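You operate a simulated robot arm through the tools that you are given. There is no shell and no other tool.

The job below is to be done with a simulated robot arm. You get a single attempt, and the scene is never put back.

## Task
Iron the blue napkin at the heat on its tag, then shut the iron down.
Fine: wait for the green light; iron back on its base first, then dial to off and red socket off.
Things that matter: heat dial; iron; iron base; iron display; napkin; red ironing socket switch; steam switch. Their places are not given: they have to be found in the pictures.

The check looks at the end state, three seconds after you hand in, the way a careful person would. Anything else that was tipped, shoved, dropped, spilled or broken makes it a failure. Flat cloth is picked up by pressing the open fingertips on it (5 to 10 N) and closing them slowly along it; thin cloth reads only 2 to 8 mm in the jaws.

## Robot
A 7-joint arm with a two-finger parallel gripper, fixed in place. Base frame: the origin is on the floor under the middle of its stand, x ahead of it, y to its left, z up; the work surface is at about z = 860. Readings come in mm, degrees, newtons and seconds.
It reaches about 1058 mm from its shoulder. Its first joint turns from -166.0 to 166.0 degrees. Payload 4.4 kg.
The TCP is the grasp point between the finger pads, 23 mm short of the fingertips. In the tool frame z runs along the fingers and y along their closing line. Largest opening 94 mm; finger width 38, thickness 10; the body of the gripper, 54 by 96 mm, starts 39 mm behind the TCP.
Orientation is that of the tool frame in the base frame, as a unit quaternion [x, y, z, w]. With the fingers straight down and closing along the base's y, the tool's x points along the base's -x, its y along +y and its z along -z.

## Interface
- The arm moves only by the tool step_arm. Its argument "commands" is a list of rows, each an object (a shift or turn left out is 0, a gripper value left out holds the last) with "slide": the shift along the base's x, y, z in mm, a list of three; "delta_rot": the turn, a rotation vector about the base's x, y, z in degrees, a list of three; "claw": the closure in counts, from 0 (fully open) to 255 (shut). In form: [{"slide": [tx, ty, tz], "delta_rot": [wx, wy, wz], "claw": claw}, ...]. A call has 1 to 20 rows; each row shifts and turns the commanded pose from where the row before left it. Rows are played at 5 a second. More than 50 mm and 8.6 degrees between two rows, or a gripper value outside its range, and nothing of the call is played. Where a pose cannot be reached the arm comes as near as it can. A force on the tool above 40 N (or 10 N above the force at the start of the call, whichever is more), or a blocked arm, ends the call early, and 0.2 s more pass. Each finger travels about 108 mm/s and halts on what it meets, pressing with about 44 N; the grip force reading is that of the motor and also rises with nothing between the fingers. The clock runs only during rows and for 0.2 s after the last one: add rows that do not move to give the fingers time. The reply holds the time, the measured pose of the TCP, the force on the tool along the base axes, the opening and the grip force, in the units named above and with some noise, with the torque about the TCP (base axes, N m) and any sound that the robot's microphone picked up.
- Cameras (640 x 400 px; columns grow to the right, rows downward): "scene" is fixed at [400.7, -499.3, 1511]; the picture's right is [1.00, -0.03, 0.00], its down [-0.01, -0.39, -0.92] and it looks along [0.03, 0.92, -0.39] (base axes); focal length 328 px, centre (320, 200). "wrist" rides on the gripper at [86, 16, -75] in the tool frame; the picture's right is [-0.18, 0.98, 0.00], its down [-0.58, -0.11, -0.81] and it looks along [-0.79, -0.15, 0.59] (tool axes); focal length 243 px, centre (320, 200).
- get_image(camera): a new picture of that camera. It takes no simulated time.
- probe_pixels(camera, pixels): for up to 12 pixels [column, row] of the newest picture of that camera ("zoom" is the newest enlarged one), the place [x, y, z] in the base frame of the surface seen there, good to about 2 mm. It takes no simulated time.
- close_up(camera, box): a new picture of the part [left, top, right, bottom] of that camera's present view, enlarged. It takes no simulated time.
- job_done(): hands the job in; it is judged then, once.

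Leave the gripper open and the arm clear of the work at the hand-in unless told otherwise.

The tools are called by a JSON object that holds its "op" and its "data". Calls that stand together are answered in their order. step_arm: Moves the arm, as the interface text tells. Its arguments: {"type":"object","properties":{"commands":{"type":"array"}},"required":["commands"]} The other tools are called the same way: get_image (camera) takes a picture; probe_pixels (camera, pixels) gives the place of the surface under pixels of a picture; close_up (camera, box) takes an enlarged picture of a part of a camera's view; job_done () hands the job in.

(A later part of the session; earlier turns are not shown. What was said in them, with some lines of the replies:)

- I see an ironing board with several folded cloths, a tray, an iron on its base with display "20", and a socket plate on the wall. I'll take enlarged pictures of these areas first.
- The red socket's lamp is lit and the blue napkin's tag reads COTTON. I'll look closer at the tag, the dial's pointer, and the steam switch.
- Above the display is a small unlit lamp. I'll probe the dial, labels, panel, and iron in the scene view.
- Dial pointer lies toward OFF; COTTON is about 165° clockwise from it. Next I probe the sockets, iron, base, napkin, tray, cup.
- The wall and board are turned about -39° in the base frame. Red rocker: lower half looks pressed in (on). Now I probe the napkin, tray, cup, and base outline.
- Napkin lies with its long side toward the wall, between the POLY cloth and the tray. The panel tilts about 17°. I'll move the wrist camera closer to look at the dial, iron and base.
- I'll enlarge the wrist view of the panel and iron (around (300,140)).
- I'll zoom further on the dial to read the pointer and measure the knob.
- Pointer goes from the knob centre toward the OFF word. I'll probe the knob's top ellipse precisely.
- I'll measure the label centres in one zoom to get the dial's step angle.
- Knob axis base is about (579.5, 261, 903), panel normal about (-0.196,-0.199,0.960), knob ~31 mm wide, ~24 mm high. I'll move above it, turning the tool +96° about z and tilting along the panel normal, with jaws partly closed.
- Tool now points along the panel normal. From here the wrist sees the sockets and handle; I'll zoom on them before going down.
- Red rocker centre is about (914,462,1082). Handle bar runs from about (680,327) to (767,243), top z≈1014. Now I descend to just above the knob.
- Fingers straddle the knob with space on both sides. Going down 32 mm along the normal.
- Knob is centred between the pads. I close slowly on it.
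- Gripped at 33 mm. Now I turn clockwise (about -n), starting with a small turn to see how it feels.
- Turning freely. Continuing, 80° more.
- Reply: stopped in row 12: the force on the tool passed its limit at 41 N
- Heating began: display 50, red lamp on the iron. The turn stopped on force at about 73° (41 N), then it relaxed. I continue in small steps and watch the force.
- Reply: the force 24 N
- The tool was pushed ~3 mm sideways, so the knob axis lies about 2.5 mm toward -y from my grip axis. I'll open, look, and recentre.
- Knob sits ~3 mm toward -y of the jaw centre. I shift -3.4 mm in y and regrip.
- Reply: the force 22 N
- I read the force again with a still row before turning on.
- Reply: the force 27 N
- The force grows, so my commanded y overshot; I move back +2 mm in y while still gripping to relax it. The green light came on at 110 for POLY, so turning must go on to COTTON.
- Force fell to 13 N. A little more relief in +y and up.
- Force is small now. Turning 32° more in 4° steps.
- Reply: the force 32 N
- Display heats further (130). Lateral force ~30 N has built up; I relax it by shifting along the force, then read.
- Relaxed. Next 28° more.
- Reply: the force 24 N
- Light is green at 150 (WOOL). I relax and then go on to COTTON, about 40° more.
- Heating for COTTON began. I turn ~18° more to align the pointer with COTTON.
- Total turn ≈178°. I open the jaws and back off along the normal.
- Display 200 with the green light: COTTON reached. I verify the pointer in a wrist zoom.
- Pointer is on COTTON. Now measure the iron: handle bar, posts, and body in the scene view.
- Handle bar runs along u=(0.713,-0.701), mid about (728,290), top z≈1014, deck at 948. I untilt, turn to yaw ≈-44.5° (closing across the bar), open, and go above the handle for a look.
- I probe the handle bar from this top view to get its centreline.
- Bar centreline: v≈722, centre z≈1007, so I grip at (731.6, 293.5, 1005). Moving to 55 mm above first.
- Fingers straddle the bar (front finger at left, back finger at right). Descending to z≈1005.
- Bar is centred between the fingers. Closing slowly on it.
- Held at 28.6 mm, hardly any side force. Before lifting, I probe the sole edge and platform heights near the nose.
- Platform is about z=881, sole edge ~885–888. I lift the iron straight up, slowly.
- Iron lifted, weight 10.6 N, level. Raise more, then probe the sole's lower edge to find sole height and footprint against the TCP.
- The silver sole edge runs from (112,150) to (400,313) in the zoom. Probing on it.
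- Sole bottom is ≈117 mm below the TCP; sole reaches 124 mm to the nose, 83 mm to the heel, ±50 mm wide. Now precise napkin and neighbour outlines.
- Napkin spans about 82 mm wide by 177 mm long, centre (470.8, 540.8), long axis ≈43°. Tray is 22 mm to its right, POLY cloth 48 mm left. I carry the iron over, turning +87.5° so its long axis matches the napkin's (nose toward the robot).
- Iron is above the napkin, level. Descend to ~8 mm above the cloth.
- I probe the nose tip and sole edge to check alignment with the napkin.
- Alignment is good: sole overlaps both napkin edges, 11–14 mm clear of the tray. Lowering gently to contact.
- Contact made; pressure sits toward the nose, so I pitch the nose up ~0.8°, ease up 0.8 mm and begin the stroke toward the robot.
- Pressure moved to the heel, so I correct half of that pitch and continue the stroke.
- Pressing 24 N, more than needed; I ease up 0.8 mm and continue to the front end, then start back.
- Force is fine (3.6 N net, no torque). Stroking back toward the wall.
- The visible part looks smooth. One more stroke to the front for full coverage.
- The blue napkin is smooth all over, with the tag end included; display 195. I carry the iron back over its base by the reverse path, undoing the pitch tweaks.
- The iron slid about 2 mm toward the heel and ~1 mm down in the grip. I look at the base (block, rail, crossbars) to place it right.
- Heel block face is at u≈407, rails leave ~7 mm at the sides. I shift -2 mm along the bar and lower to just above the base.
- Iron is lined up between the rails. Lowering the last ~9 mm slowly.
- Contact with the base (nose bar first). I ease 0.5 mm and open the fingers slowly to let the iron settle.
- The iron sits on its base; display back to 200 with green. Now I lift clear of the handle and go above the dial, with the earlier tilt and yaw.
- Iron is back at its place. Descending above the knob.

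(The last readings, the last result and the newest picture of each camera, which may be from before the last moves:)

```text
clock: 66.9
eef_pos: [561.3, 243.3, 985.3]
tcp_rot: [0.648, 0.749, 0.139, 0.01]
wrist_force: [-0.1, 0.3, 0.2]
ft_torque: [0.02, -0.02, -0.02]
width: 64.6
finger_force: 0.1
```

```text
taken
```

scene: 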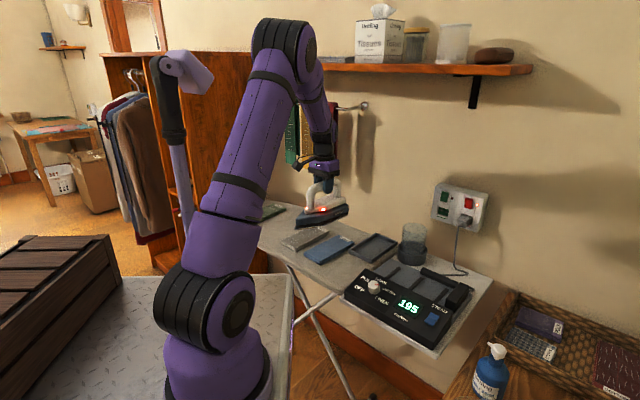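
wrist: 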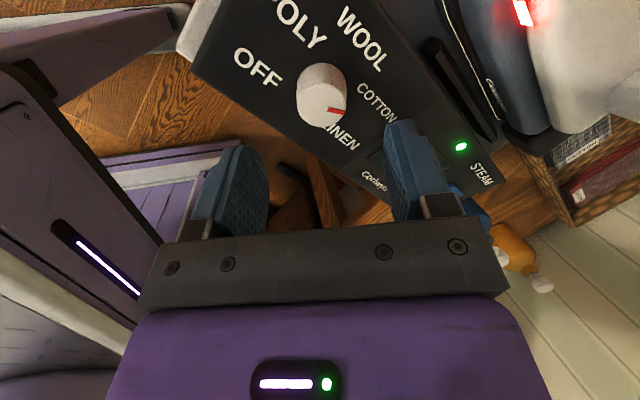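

{"op": "step_arm", "data": {"commands": [{"slide": [4.2, 1.3, -14.3]}, {"slide": [3, 2.9, -14.3]}, {"slide": [3, 3, -14.3]}, {"slide": [3, 3, -14]}, {"slide": [0, 0, 0]}, {"slide": [0, 0, 0]}]}}

{"op": "get_image", "data": {"camera": "wrist"}}

```text
clock: 68.3
eef_pos: [575.0, 252.8, 930.5]
tcp_rot: [0.649, 0.748, 0.138, 0.009]
wrist_force: [0.6, -0.1, -0.7]
ft_torque: [-0.01, 0.04, 0.0]
width: 64.4
finger_force: 0.0
```

```text
taken
```

wrist: 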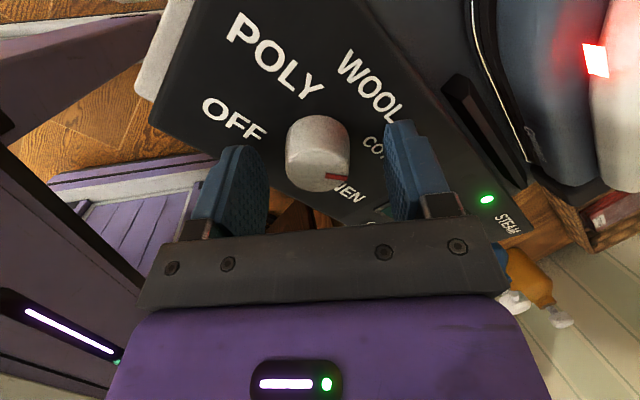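

Knob is centred. Lower 2 mm and close.

{"op": "step_arm", "data": {"commands": [{"slide": [-0.1, 0.6, -1.8], "claw": 110}, {"claw": 140}, {"claw": 160}, {"claw": 175}, {"claw": 190}, {"claw": 205}, {"claw": 220}, {"claw": 220}]}}

```text
clock: 70.1
eef_pos: [574.5, 253.3, 928.4]
tcp_rot: [0.648, 0.748, 0.139, 0.009]
wrist_force: [-11.0, -0.5, -9.1]
ft_torque: [0.07, 0.29, 0.1]
width: 32.8
finger_force: 44.9
```

Gripped. I ease along the force and turn counter-clockwise, 32° first.

{"op": "step_arm", "data": {"commands": [{"slide": [-0.8, 0, -0.5]}, {"slide": [0, 0, 0]}, {"delta_rot": [-0.784, -0.796, 3.84]}, {"delta_rot": [-0.784, -0.796, 3.84]}, {"delta_rot": [-0.784, -0.796, 3.84]}, {"delta_rot": [-0.784, -0.796, 3.84]}, {"delta_rot": [-0.784, -0.796, 3.84]}, {"delta_rot": [-0.784, -0.796, 3.84]}, {"delta_rot": [-0.784, -0.796, 3.84]}, {"delta_rot": [-0.784, -0.796, 3.84]}]}}

{"op": "get_image", "data": {"camera": "wrist"}}

```text
clock: 72.3
eef_pos: [574.2, 252.5, 928.0]
tcp_rot: [0.417, 0.898, 0.133, 0.048]
wrist_force: [-1.7, -5.0, 19.2]
ft_torque: [0.36, 0.47, 0.17]
width: 32.8
finger_force: 44.7
```

```text
taken
```

wrist: 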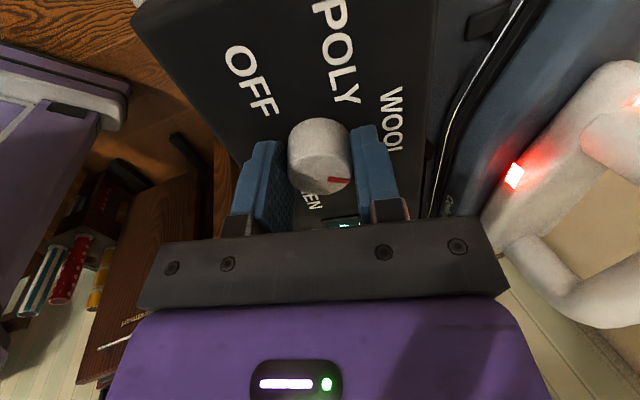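

{"op": "step_arm", "data": {"commands": [{"slide": [0, -0.2, 0.8]}, {"slide": [0, 0, 0]}, {"delta_rot": [-0.784, -0.796, 3.84]}, {"delta_rot": [-0.784, -0.796, 3.84]}, {"delta_rot": [-0.784, -0.796, 3.84]}, {"delta_rot": [-0.784, -0.796, 3.84]}, {"delta_rot": [-0.784, -0.796, 3.84]}, {"delta_rot": [-0.784, -0.796, 3.84]}, {"delta_rot": [-0.784, -0.796, 3.84]}]}}

```text
clock: 74.3
eef_pos: [574.8, 253.2, 928.3]
tcp_rot: [0.187, 0.972, 0.117, 0.08]
wrist_force: [7.5, 10.4, -13.1]
ft_torque: [0.35, 0.35, 0.12]
width: 32.9
finger_force: 45.0
```

{"op": "step_arm", "data": {"commands": [{"slide": [0.4, 0.6, -0.5]}, {"slide": [0, 0, 0]}, {"delta_rot": [-0.784, -0.796, 3.84]}, {"delta_rot": [-0.784, -0.796, 3.84]}, {"delta_rot": [-0.784, -0.796, 3.84]}, {"delta_rot": [-0.784, -0.796, 3.84]}, {"delta_rot": [-0.784, -0.796, 3.84]}, {"delta_rot": [-0.784, -0.796, 3.84]}, {"delta_rot": [-0.784, -0.796, 3.84]}]}}

{"op": "get_image", "data": {"camera": "wrist"}}

```text
clock: 76.3
eef_pos: [573.8, 253.3, 928.8]
tcp_rot: [-0.054, 0.988, 0.094, 0.107]
wrist_force: [2.1, -1.0, 21.5]
ft_torque: [0.08, -0.16, -0.05]
width: 33.1
finger_force: 45.2
```

```text
taken
```

wrist: 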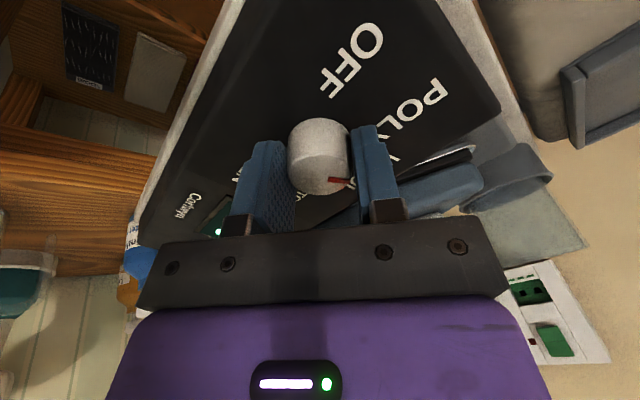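

About 88° turned. Ease z and continue.

{"op": "step_arm", "data": {"commands": [{"slide": [0.1, 0, 0.8]}, {"slide": [0, 0, 0]}, {"delta_rot": [-0.784, -0.796, 3.84]}, {"delta_rot": [-0.784, -0.796, 3.84]}, {"delta_rot": [-0.784, -0.796, 3.84]}, {"delta_rot": [-0.784, -0.796, 3.84]}, {"delta_rot": [-0.784, -0.796, 3.84]}, {"delta_rot": [-0.784, -0.796, 3.84]}, {"delta_rot": [-0.784, -0.796, 3.84]}]}}

```text
clock: 78.3
eef_pos: [574.1, 253.5, 927.4]
tcp_rot: [-0.291, 0.946, 0.067, 0.125]
wrist_force: [-8.6, 7.7, -7.0]
ft_torque: [0.06, 0.46, 0.09]
width: 32.9
finger_force: 44.8
```

{"op": "step_arm", "data": {"commands": [{"slide": [-0.5, 0.5, -0.3]}, {"slide": [0, 0, 0]}, {"delta_rot": [-0.784, -0.796, 3.84]}, {"delta_rot": [-0.784, -0.796, 3.84]}, {"delta_rot": [-0.784, -0.796, 3.84]}, {"delta_rot": [-0.784, -0.796, 3.84]}, {"delta_rot": [-0.784, -0.796, 3.84]}, {"delta_rot": [-0.784, -0.796, 3.84]}, {"delta_rot": [-0.784, -0.796, 3.84]}]}}

{"op": "get_image", "data": {"camera": "wrist"}}

{"op": "close_up", "data": {"camera": "scene", "box": [330, 220, 450, 320]}}

```text
clock: 80.3
eef_pos: [575.1, 255.3, 927.9]
tcp_rot: [-0.511, 0.847, 0.035, 0.138]
wrist_force: [2.8, 3.3, -15.6]
ft_torque: [-0.04, -0.05, -0.05]
width: 33.3
finger_force: 45.0
```

```text
taken
```

wrist: 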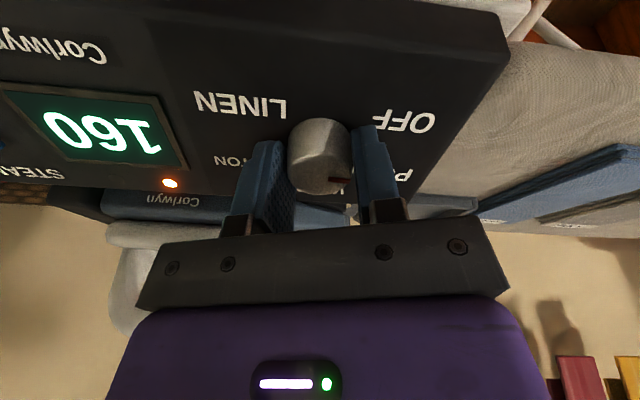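

```text
4.00 times, centred on (390, 270) of scene
```

zoom: 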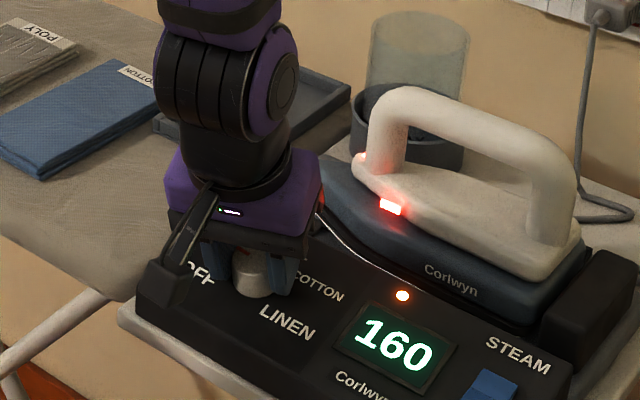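

144° turned, cooling, dial near POLY. Another 32°.

{"op": "step_arm", "data": {"commands": [{"slide": [0.1, 0.2, -0.6]}, {"slide": [0, 0, 0]}, {"delta_rot": [-0.784, -0.796, 3.84]}, {"delta_rot": [-0.784, -0.796, 3.84]}, {"delta_rot": [-0.784, -0.796, 3.84]}, {"delta_rot": [-0.784, -0.796, 3.84]}, {"delta_rot": [-0.784, -0.796, 3.84]}, {"delta_rot": [-0.784, -0.796, 3.84]}, {"delta_rot": [-0.784, -0.796, 3.84]}, {"delta_rot": [-0.784, -0.796, 3.84]}]}}

{"op": "get_image", "data": {"camera": "wrist"}}

{"op": "close_up", "data": {"camera": "scene", "box": [330, 220, 450, 320]}}

```text
clock: 82.5
eef_pos: [573.6, 254.3, 929.7]
tcp_rot: [0.725, -0.673, 0.003, -0.143]
wrist_force: [-5.2, -8.6, 25.1]
ft_torque: [0.67, 0.04, 0.18]
width: 33.0
finger_force: 45.2
```

```text
taken
```

wrist: 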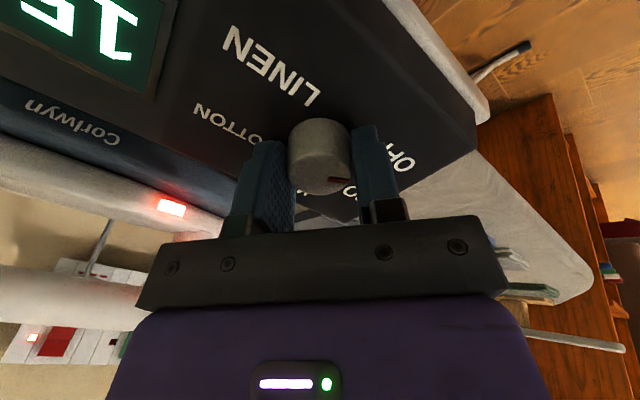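

```text
4.00 times, centred on (390, 270) of scene
```

zoom: 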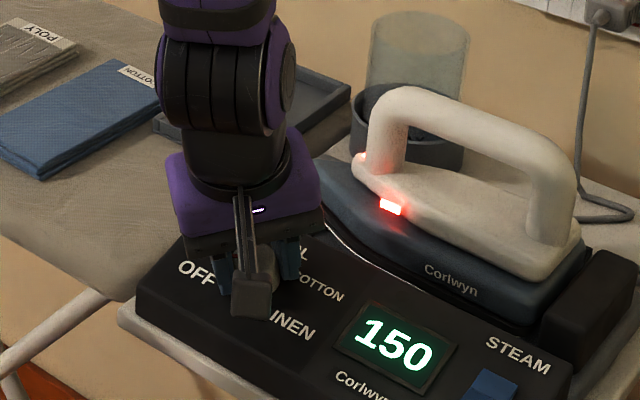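

The panel lamp went out: OFF region. The tool's turn is ~2° short of the start, so I add 3° and release, then back off.

{"op": "step_arm", "data": {"commands": [{"slide": [-0.1, -0.3, 0.8]}, {"delta_rot": [-0.294, -0.298, 1.44]}, {"delta_rot": [-0.294, -0.298, 1.44]}, {"slide": [0, 0, 0.4]}, {"claw": 190}, {"claw": 150}, {"claw": 110}, {"claw": 70}, {"claw": 70}, {"slide": [-3, -3, 14.4]}, {"slide": [-6, -6, 28.8]}, {"slide": [-6, -6, 28.8]}, {"slide": [-6, -6, 28.8]}, {"slide": [-6, -6, 28.8]}]}}

{"op": "close_up", "data": {"camera": "scene", "box": [340, 250, 450, 330]}}

{"op": "get_image", "data": {"camera": "wrist"}}

```text
clock: 85.5
eef_pos: [548.3, 227.7, 1058.9]
tcp_rot: [0.742, -0.655, 0.007, -0.142]
wrist_force: [0.1, 1.2, -0.6]
ft_torque: [-0.04, 0.0, -0.01]
width: 68.0
finger_force: 0.1
```

```text
5.00 times, centred on (395, 290) of scene
```

zoom: 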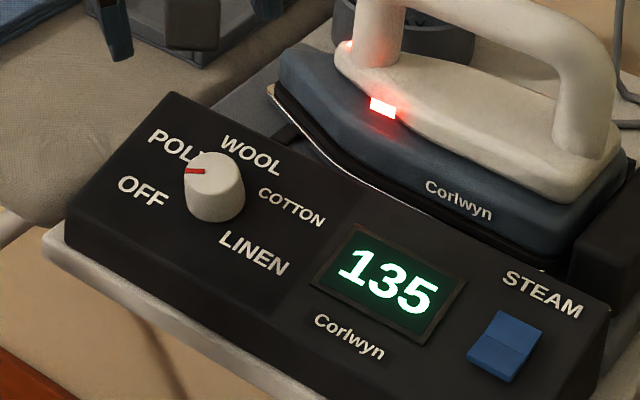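

```text
taken
```

wrist: 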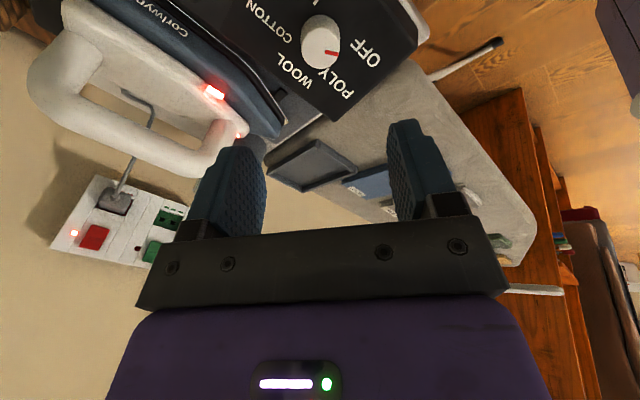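

Dial is back at OFF. Now the red socket. I study the rockers closely to learn which half is in.

{"op": "close_up", "data": {"camera": "wrist", "box": [60, 205, 130, 255]}}

{"op": "close_up", "data": {"camera": "scene", "box": [435, 185, 485, 225]}}

```text
8.00 times, centred on (95, 230) of wrist
```

zoom: 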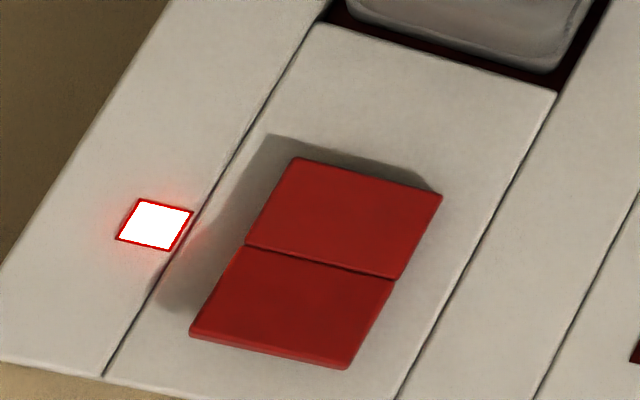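

```text
10.00 times, centred on (460, 205) of scene
```

zoom: 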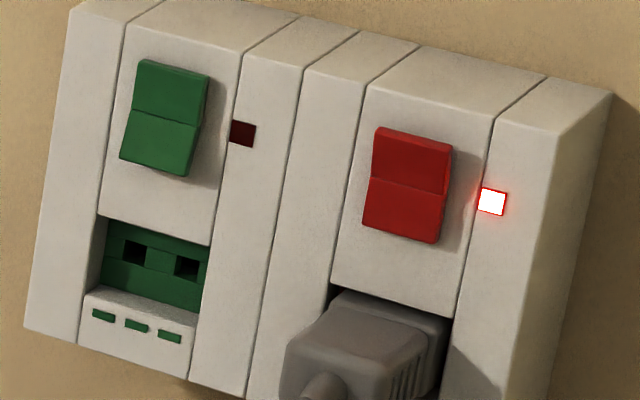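

Red rocker's upper half sticks out and its lower half lies flat (on); the green one (off) is the other way. So OFF = press the red upper half. I probe its corners.

{"op": "probe_pixels", "data": {"camera": "zoom", "pixels": [[380, 133], [448, 150], [375, 175], [445, 190], [366, 225], [438, 238], [412, 150], [408, 205], [412, 182], [345, 180], [470, 210], [420, 100]]}}

```text
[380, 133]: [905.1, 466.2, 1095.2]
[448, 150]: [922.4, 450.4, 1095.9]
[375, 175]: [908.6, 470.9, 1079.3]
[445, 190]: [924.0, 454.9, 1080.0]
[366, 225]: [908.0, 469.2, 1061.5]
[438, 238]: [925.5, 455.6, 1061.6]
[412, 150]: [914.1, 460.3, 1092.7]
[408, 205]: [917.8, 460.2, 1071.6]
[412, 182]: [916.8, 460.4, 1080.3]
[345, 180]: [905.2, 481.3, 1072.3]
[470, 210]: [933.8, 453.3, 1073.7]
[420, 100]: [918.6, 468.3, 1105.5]
```

Rocker: upper half centre ~(913.5,460,1092), mid z≈1080, plug below protrudes ~44 mm. I plan a poke with closed fingers, tool near horizontal, pointing at angle ~33°. First I check the shelf and rack heights for clearance.

{"op": "get_image", "data": {"camera": "scene"}}

{"op": "probe_pixels", "data": {"camera": "scene", "pixels": [[525, 70], [300, 70], [400, 68], [473, 100], [366, 106], [326, 115], [412, 232], [465, 228], [452, 250], [460, 272], [235, 370], [560, 130]]}}

```text
taken
```

scene: 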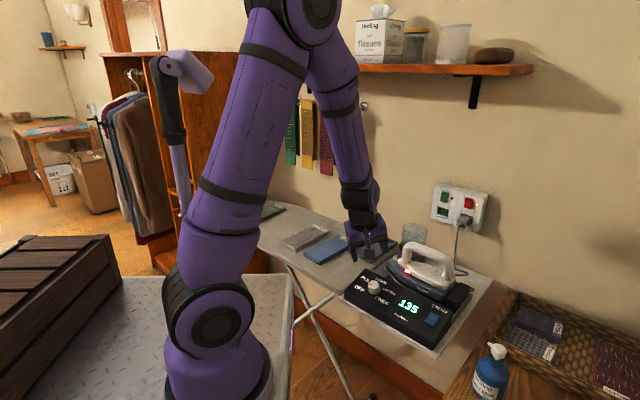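

```text
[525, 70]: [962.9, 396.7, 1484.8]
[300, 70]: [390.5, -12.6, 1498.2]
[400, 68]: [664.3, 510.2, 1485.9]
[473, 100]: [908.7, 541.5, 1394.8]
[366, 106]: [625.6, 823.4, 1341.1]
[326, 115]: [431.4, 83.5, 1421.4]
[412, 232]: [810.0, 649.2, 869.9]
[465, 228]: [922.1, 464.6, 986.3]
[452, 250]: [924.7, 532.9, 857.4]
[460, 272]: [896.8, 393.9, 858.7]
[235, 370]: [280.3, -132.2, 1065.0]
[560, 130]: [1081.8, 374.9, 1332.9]
```

I probe the arm's own links to understand its posture and base height.

{"op": "probe_pixels", "data": {"camera": "scene", "pixels": [[205, 310], [230, 220], [265, 100], [320, 20], [340, 90], [360, 190], [185, 72], [172, 120], [180, 190], [60, 290], [200, 350], [150, 330]]}}

```text
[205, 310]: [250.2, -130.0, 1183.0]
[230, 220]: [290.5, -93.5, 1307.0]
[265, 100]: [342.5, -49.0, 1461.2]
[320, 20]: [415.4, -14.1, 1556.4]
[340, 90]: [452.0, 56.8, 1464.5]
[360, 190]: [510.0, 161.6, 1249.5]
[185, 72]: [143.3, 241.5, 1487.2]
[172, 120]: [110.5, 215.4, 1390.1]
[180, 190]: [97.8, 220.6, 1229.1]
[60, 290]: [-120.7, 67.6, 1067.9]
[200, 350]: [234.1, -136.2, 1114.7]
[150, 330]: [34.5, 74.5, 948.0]
```

Posture is fine and the reach is comfortable. I raise, untilt, turn +28° in yaw and pitch the tool up 55° (pointing outward at ~35°, 35° below level), fingers closed, staging at about (763,382,1204).

{"op": "step_arm", "data": {"commands": [{"slide": [5, 5, 40], "delta_rot": [-5.78, 5.68, 0], "claw": 120}, {"slide": [5, 5, 40], "delta_rot": [-5.78, 5.68, 0], "claw": 180}, {"slide": [25, 15, 25], "delta_rot": [0, 0, 7], "claw": 255}, {"slide": [25, 15, 25], "delta_rot": [0, 0, 7]}, {"slide": [25, 15, 25], "delta_rot": [0, 0, 7]}, {"slide": [25, 15, 25], "delta_rot": [0, 0, 7]}, {"slide": [15, 12, -5], "delta_rot": [4.51, -6.44, 0]}, {"slide": [15, 12, -5], "delta_rot": [4.51, -6.44, 0]}, {"slide": [15, 12, -5], "delta_rot": [4.51, -6.44, 0]}, {"slide": [15, 12, -5], "delta_rot": [4.51, -6.44, 0]}, {"slide": [15, 12, -5], "delta_rot": [4.51, -6.44, 0]}, {"slide": [15, 12, -5], "delta_rot": [4.51, -6.44, 0]}, {"slide": [15, 12, -5], "delta_rot": [4.51, -6.44, 0]}, {"slide": [0, 0, 0]}]}}

{"op": "get_image", "data": {"camera": "scene"}}

{"op": "get_image", "data": {"camera": "wrist"}}

```text
clock: 88.5
eef_pos: [764.2, 380.7, 1203.3]
tcp_rot: [0.788, -0.408, 0.212, -0.41]
wrist_force: [1.4, -1.2, 0.5]
ft_torque: [0.04, 0.05, 0.05]
width: 0.0
finger_force: 42.4
```

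```text
taken
```

scene: 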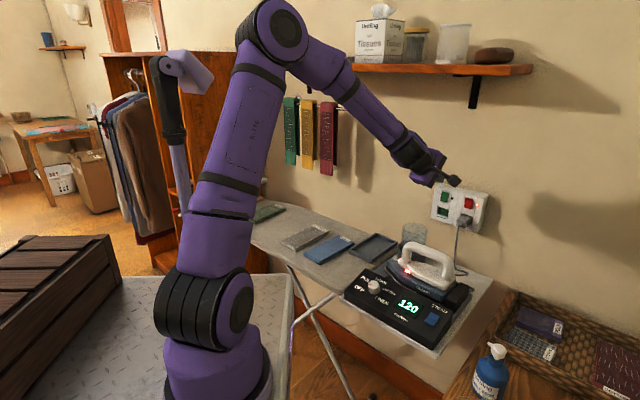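

```text
taken
```

wrist: 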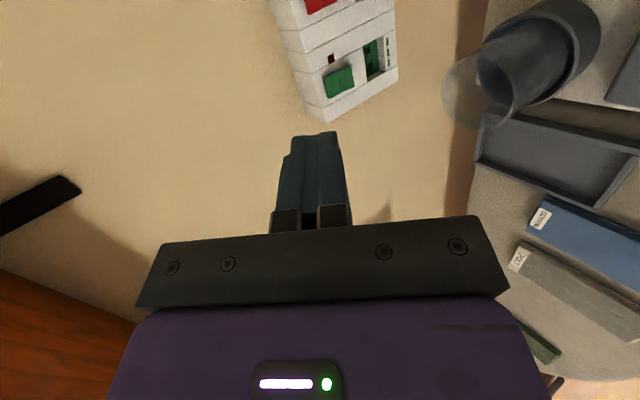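

Orientation as wanted. Moving to ~40 mm in front of the red rocker's upper half.

{"op": "step_arm", "data": {"commands": [{"slide": [20.2, 7.4, -21]}, {"slide": [20.2, 7.4, -21]}, {"slide": [20.2, 7.3, -21]}, {"slide": [20.3, 7.3, -21]}, {"slide": [20.3, 7.3, -20.3]}, {"slide": [0, 0, 0]}, {"slide": [0, 0, 0]}]}}

{"op": "get_image", "data": {"camera": "wrist"}}

{"op": "close_up", "data": {"camera": "scene", "box": [400, 140, 510, 240]}}

```text
clock: 90.1
eef_pos: [865.3, 416.0, 1099.6]
tcp_rot: [0.788, -0.407, 0.211, -0.412]
wrist_force: [-0.2, 0.0, 0.6]
ft_torque: [0.01, 0.02, 0.0]
width: 0.0
finger_force: 42.9
```

```text
taken
```

wrist: 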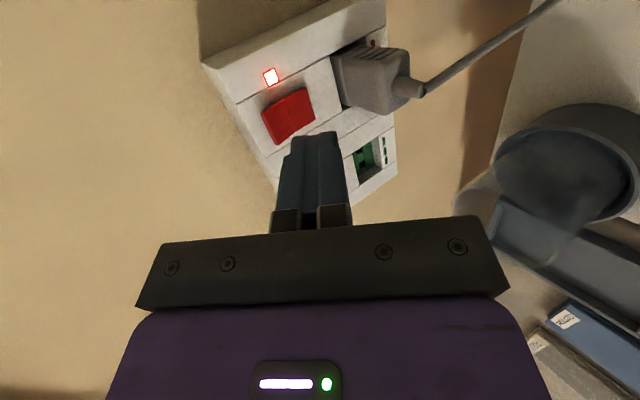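

```text
4.00 times, centred on (455, 190) of scene
```

zoom: 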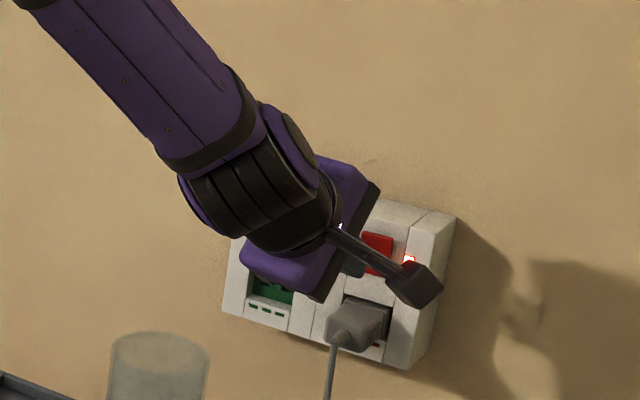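

I probe the fingertip and rocker in the wrist view.

{"op": "close_up", "data": {"camera": "wrist", "box": [230, 60, 390, 220]}}

{"op": "probe_pixels", "data": {"camera": "zoom", "pixels": [[280, 195], [340, 185], [400, 185], [310, 215], [390, 200], [250, 160], [310, 140], [210, 200], [290, 160], [220, 140], [250, 200], [270, 210]]}}

```text
2.50 times, centred on (310, 140) of wrist
```

zoom: 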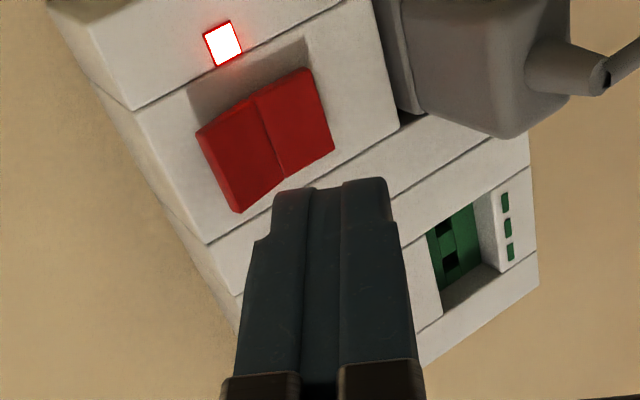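

```text
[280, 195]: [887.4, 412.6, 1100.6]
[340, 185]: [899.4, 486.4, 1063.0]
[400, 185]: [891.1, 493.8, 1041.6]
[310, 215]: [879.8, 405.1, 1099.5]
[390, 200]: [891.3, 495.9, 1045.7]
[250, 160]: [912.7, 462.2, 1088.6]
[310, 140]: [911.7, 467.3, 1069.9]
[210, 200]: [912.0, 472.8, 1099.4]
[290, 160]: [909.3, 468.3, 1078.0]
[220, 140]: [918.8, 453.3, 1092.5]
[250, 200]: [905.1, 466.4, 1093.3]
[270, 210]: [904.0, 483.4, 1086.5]
```

Tip is aligned with the rocker's upper half. Approaching along the wall normal, 30 mm.

{"op": "step_arm", "data": {"commands": [{"slide": [7, 7.5, 0]}, {"slide": [7, 7.5, 0]}, {"slide": [7, 7.3, 0]}, {"slide": [0, 0, 0]}, {"slide": [0, 0, 0]}]}}

{"op": "close_up", "data": {"camera": "wrist", "box": [230, 60, 390, 220]}}

{"op": "close_up", "data": {"camera": "scene", "box": [430, 170, 500, 230]}}

```text
clock: 91.3
eef_pos: [883.2, 439.1, 1100.5]
tcp_rot: [0.787, -0.408, 0.212, -0.411]
wrist_force: [0.2, -1.1, 0.0]
ft_torque: [0.01, -0.02, -0.02]
width: 0.0
finger_force: 42.2
```

```text
2.50 times, centred on (310, 140) of wrist
```

zoom: 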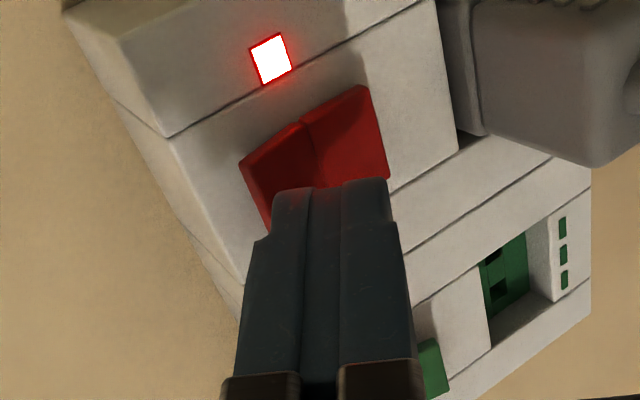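

```text
6.67 times, centred on (465, 200) of scene
```

zoom: 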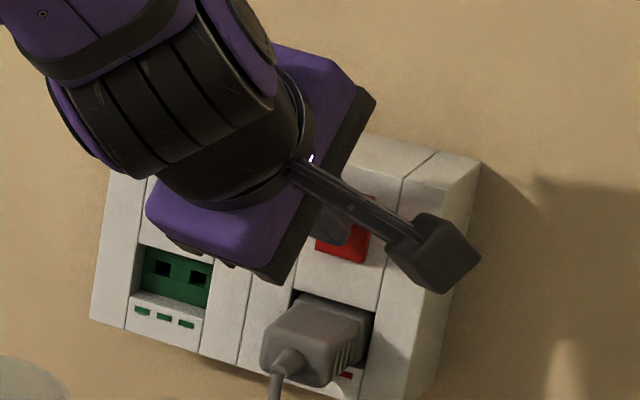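

Still ~11 mm to go. Advance 8 mm, then smaller steps while watching force and listening for a click.

{"op": "step_arm", "data": {"commands": [{"slide": [2.8, 2.8, 0]}, {"slide": [2.8, 2.8, 0]}, {"slide": [1.4, 1.4, 0]}, {"slide": [0, 0, 0]}]}}

{"op": "step_arm", "data": {"commands": [{"slide": [1.0, 1.0, 0]}, {"slide": [1.0, 1.0, 0]}, {"slide": [1.0, 1.0, 0]}, {"slide": [0, 0, 0]}]}}

{"op": "close_up", "data": {"camera": "wrist", "box": [230, 60, 390, 220]}}

```text
clock: 92.3
eef_pos: [890.9, 447.3, 1099.5]
tcp_rot: [0.788, -0.408, 0.212, -0.411]
wrist_force: [-1.8, -0.9, 0.1]
ft_torque: [-0.02, 0.0, 0.05]
width: 0.2
finger_force: 42.4
```

```text
clock: 93.3
eef_pos: [892.7, 448.9, 1099.7]
tcp_rot: [0.788, -0.407, 0.212, -0.411]
wrist_force: [-23.8, -16.4, 3.9]
ft_torque: [-0.05, 0.09, 0.3]
width: 0.0
finger_force: 42.0
```

```text
2.50 times, centred on (310, 140) of wrist
```

zoom: 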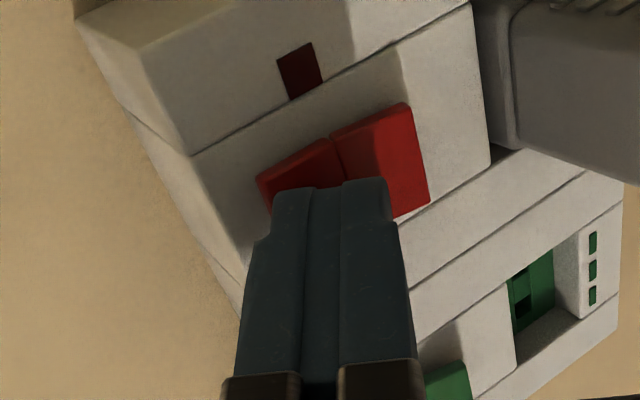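

The socket lamp went dark: red socket is off. I back away along the normal, and then up.

{"op": "step_arm", "data": {"commands": [{"slide": [-3, -3, 0]}, {"slide": [-10, -10, 0]}, {"slide": [-15, -15, 5]}, {"slide": [-20, -15, 20]}, {"slide": [-20, -12, 30]}, {"slide": [-25, -12, 35]}, {"slide": [-25, -12, 25]}, {"slide": [0, 0, 0]}]}}

{"op": "get_image", "data": {"camera": "scene"}}

{"op": "close_up", "data": {"camera": "scene", "box": [420, 170, 500, 240]}}

{"op": "close_up", "data": {"camera": "scene", "box": [330, 230, 490, 340]}}

```text
clock: 95.1
eef_pos: [779.5, 373.2, 1213.8]
tcp_rot: [0.788, -0.407, 0.213, -0.411]
wrist_force: [0.7, 0.2, -0.4]
ft_torque: [0.02, -0.01, -0.02]
width: 0.0
finger_force: 42.2
```

```text
taken
```

scene: 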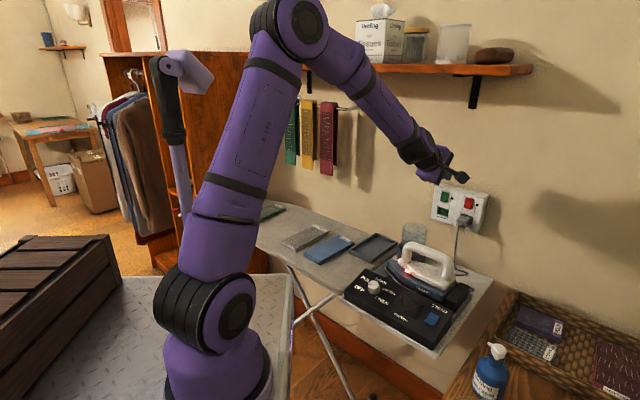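

```text
5.71 times, centred on (460, 205) of scene
```

zoom: 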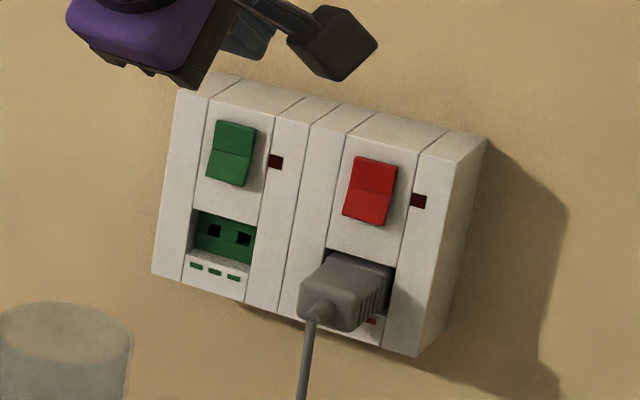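

```text
3.64 times, centred on (410, 285) of scene
```

zoom: 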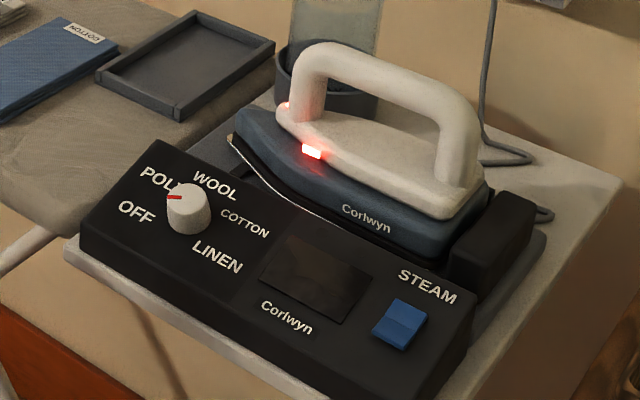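

Socket off, display dark, dial at OFF, iron on its base, steam switch untouched. I bring the tool back, pointing down and open, clear of the work.

{"op": "step_arm", "data": {"commands": [{"slide": [-25, -10, 6], "delta_rot": [-4.51, 6.44, 0]}, {"slide": [-25, -10, 6], "delta_rot": [-4.51, 6.44, 0]}, {"slide": [-25, -10, 6], "delta_rot": [-4.51, 6.44, 0], "claw": 200}, {"slide": [-25, -10, 6], "delta_rot": [-4.51, 6.44, 0], "claw": 100}, {"slide": [-25, -10, 6], "delta_rot": [-4.51, 6.44, 0], "claw": 0}, {"slide": [-25, -10, 6], "delta_rot": [-4.51, 6.44, 0]}, {"slide": [-25, -10, 6], "delta_rot": [-4.51, 6.44, 0]}, {"slide": [-25, 0, 0], "delta_rot": [0, 0, -8]}, {"slide": [-25, 0, 0], "delta_rot": [0, 0, -8]}, {"slide": [-25, 0, 0], "delta_rot": [0, 0, -8]}, {"slide": [0, 0, 0], "delta_rot": [0, 0, -8]}, {"slide": [0, 0, 0]}]}}

{"op": "get_image", "data": {"camera": "scene"}}

{"op": "close_up", "data": {"camera": "scene", "box": [240, 190, 400, 290]}}

{"op": "get_image", "data": {"camera": "wrist"}}

```text
clock: 97.7
eef_pos: [526.1, 302.4, 1255.4]
tcp_rot: [0.726, -0.687, -0.001, -0.003]
wrist_force: [-0.8, -0.2, 0.2]
ft_torque: [-0.02, 0.02, -0.01]
width: 94.0
finger_force: 0.0
```

```text
taken
```

scene: 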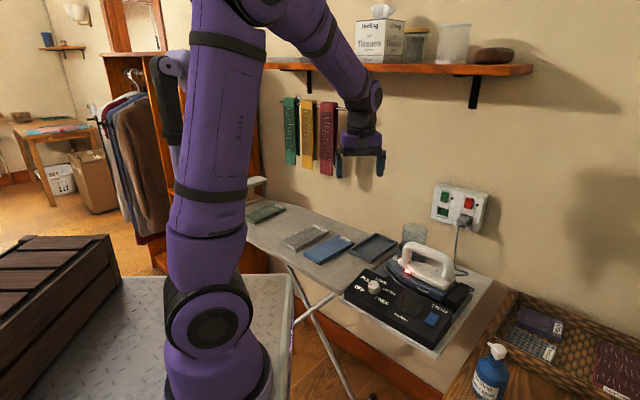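

```text
4.00 times, centred on (320, 240) of scene
```

zoom: 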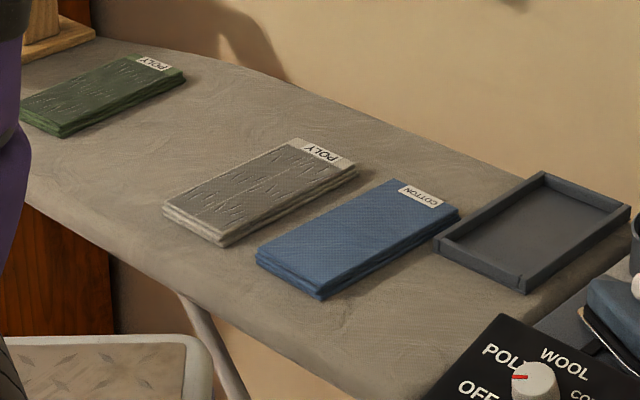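

```text
taken
```

wrist: 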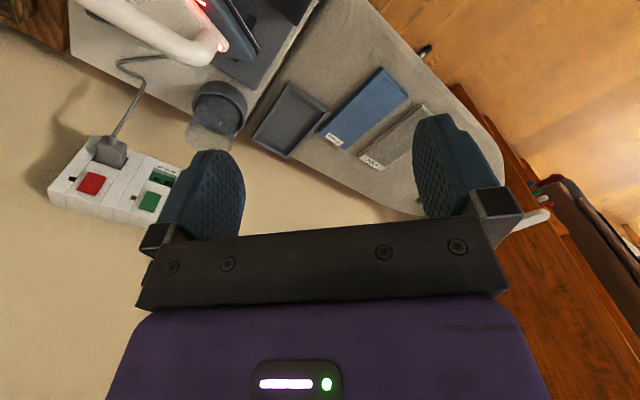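

Napkin smooth and in place, neighbours untouched, gripper open and clear. A last check of the dial pointer and steam switch.

{"op": "close_up", "data": {"camera": "scene", "box": [350, 265, 420, 310]}}

{"op": "close_up", "data": {"camera": "scene", "box": [395, 285, 465, 335]}}

```text
8.89 times, centred on (385, 288) of scene
```

zoom: 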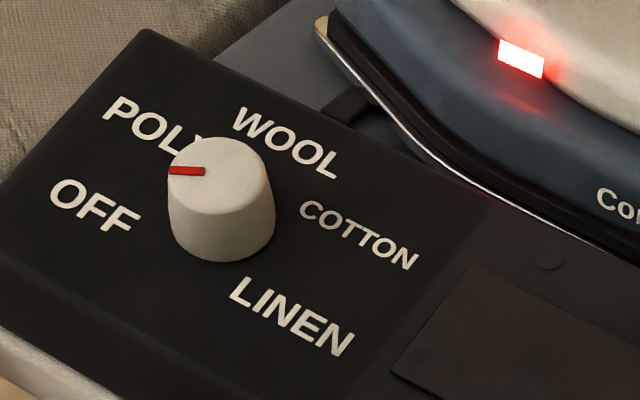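

```text
8.00 times, centred on (430, 310) of scene
```

zoom: 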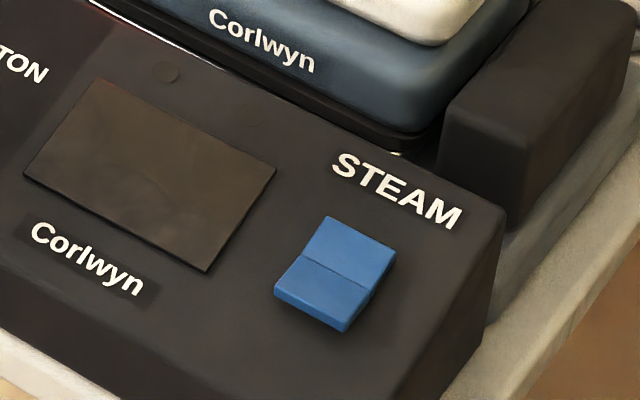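

The dial pointer matches the starting OFF position, the steam switch hasn't moved, and the display is dark. I'm handing in.

{"op": "job_done", "data": {}}

```text
The job is handed in.
```

I ironed the blue napkin at the COTTON heat on its tag and shut the iron down, and the job is handed in. I haven't seen the result of the check.

- **Heat:** I turned the dial from OFF to COTTON. The green light came on with the display at 200 before I lifted the iron.
- **Ironing:** I made three strokes over the napkin with the iron flat. It looks smooth all over and stayed in place. The POLY cloth and the tray beside it were not touched.
- **Shutdown order:** I set the iron back on its base first, then turned the dial to OFF, then switched the red socket off. The socket lamp and the display are both dark.
- **Iron lamp:** The red lamp on the iron was still lit at hand-in. I took this as a sign it was still hot.
- **Steam:** I left the steam switch alone. It looked off at the start and had not moved by the end.

The gripper is open, and the arm is clear of the work.
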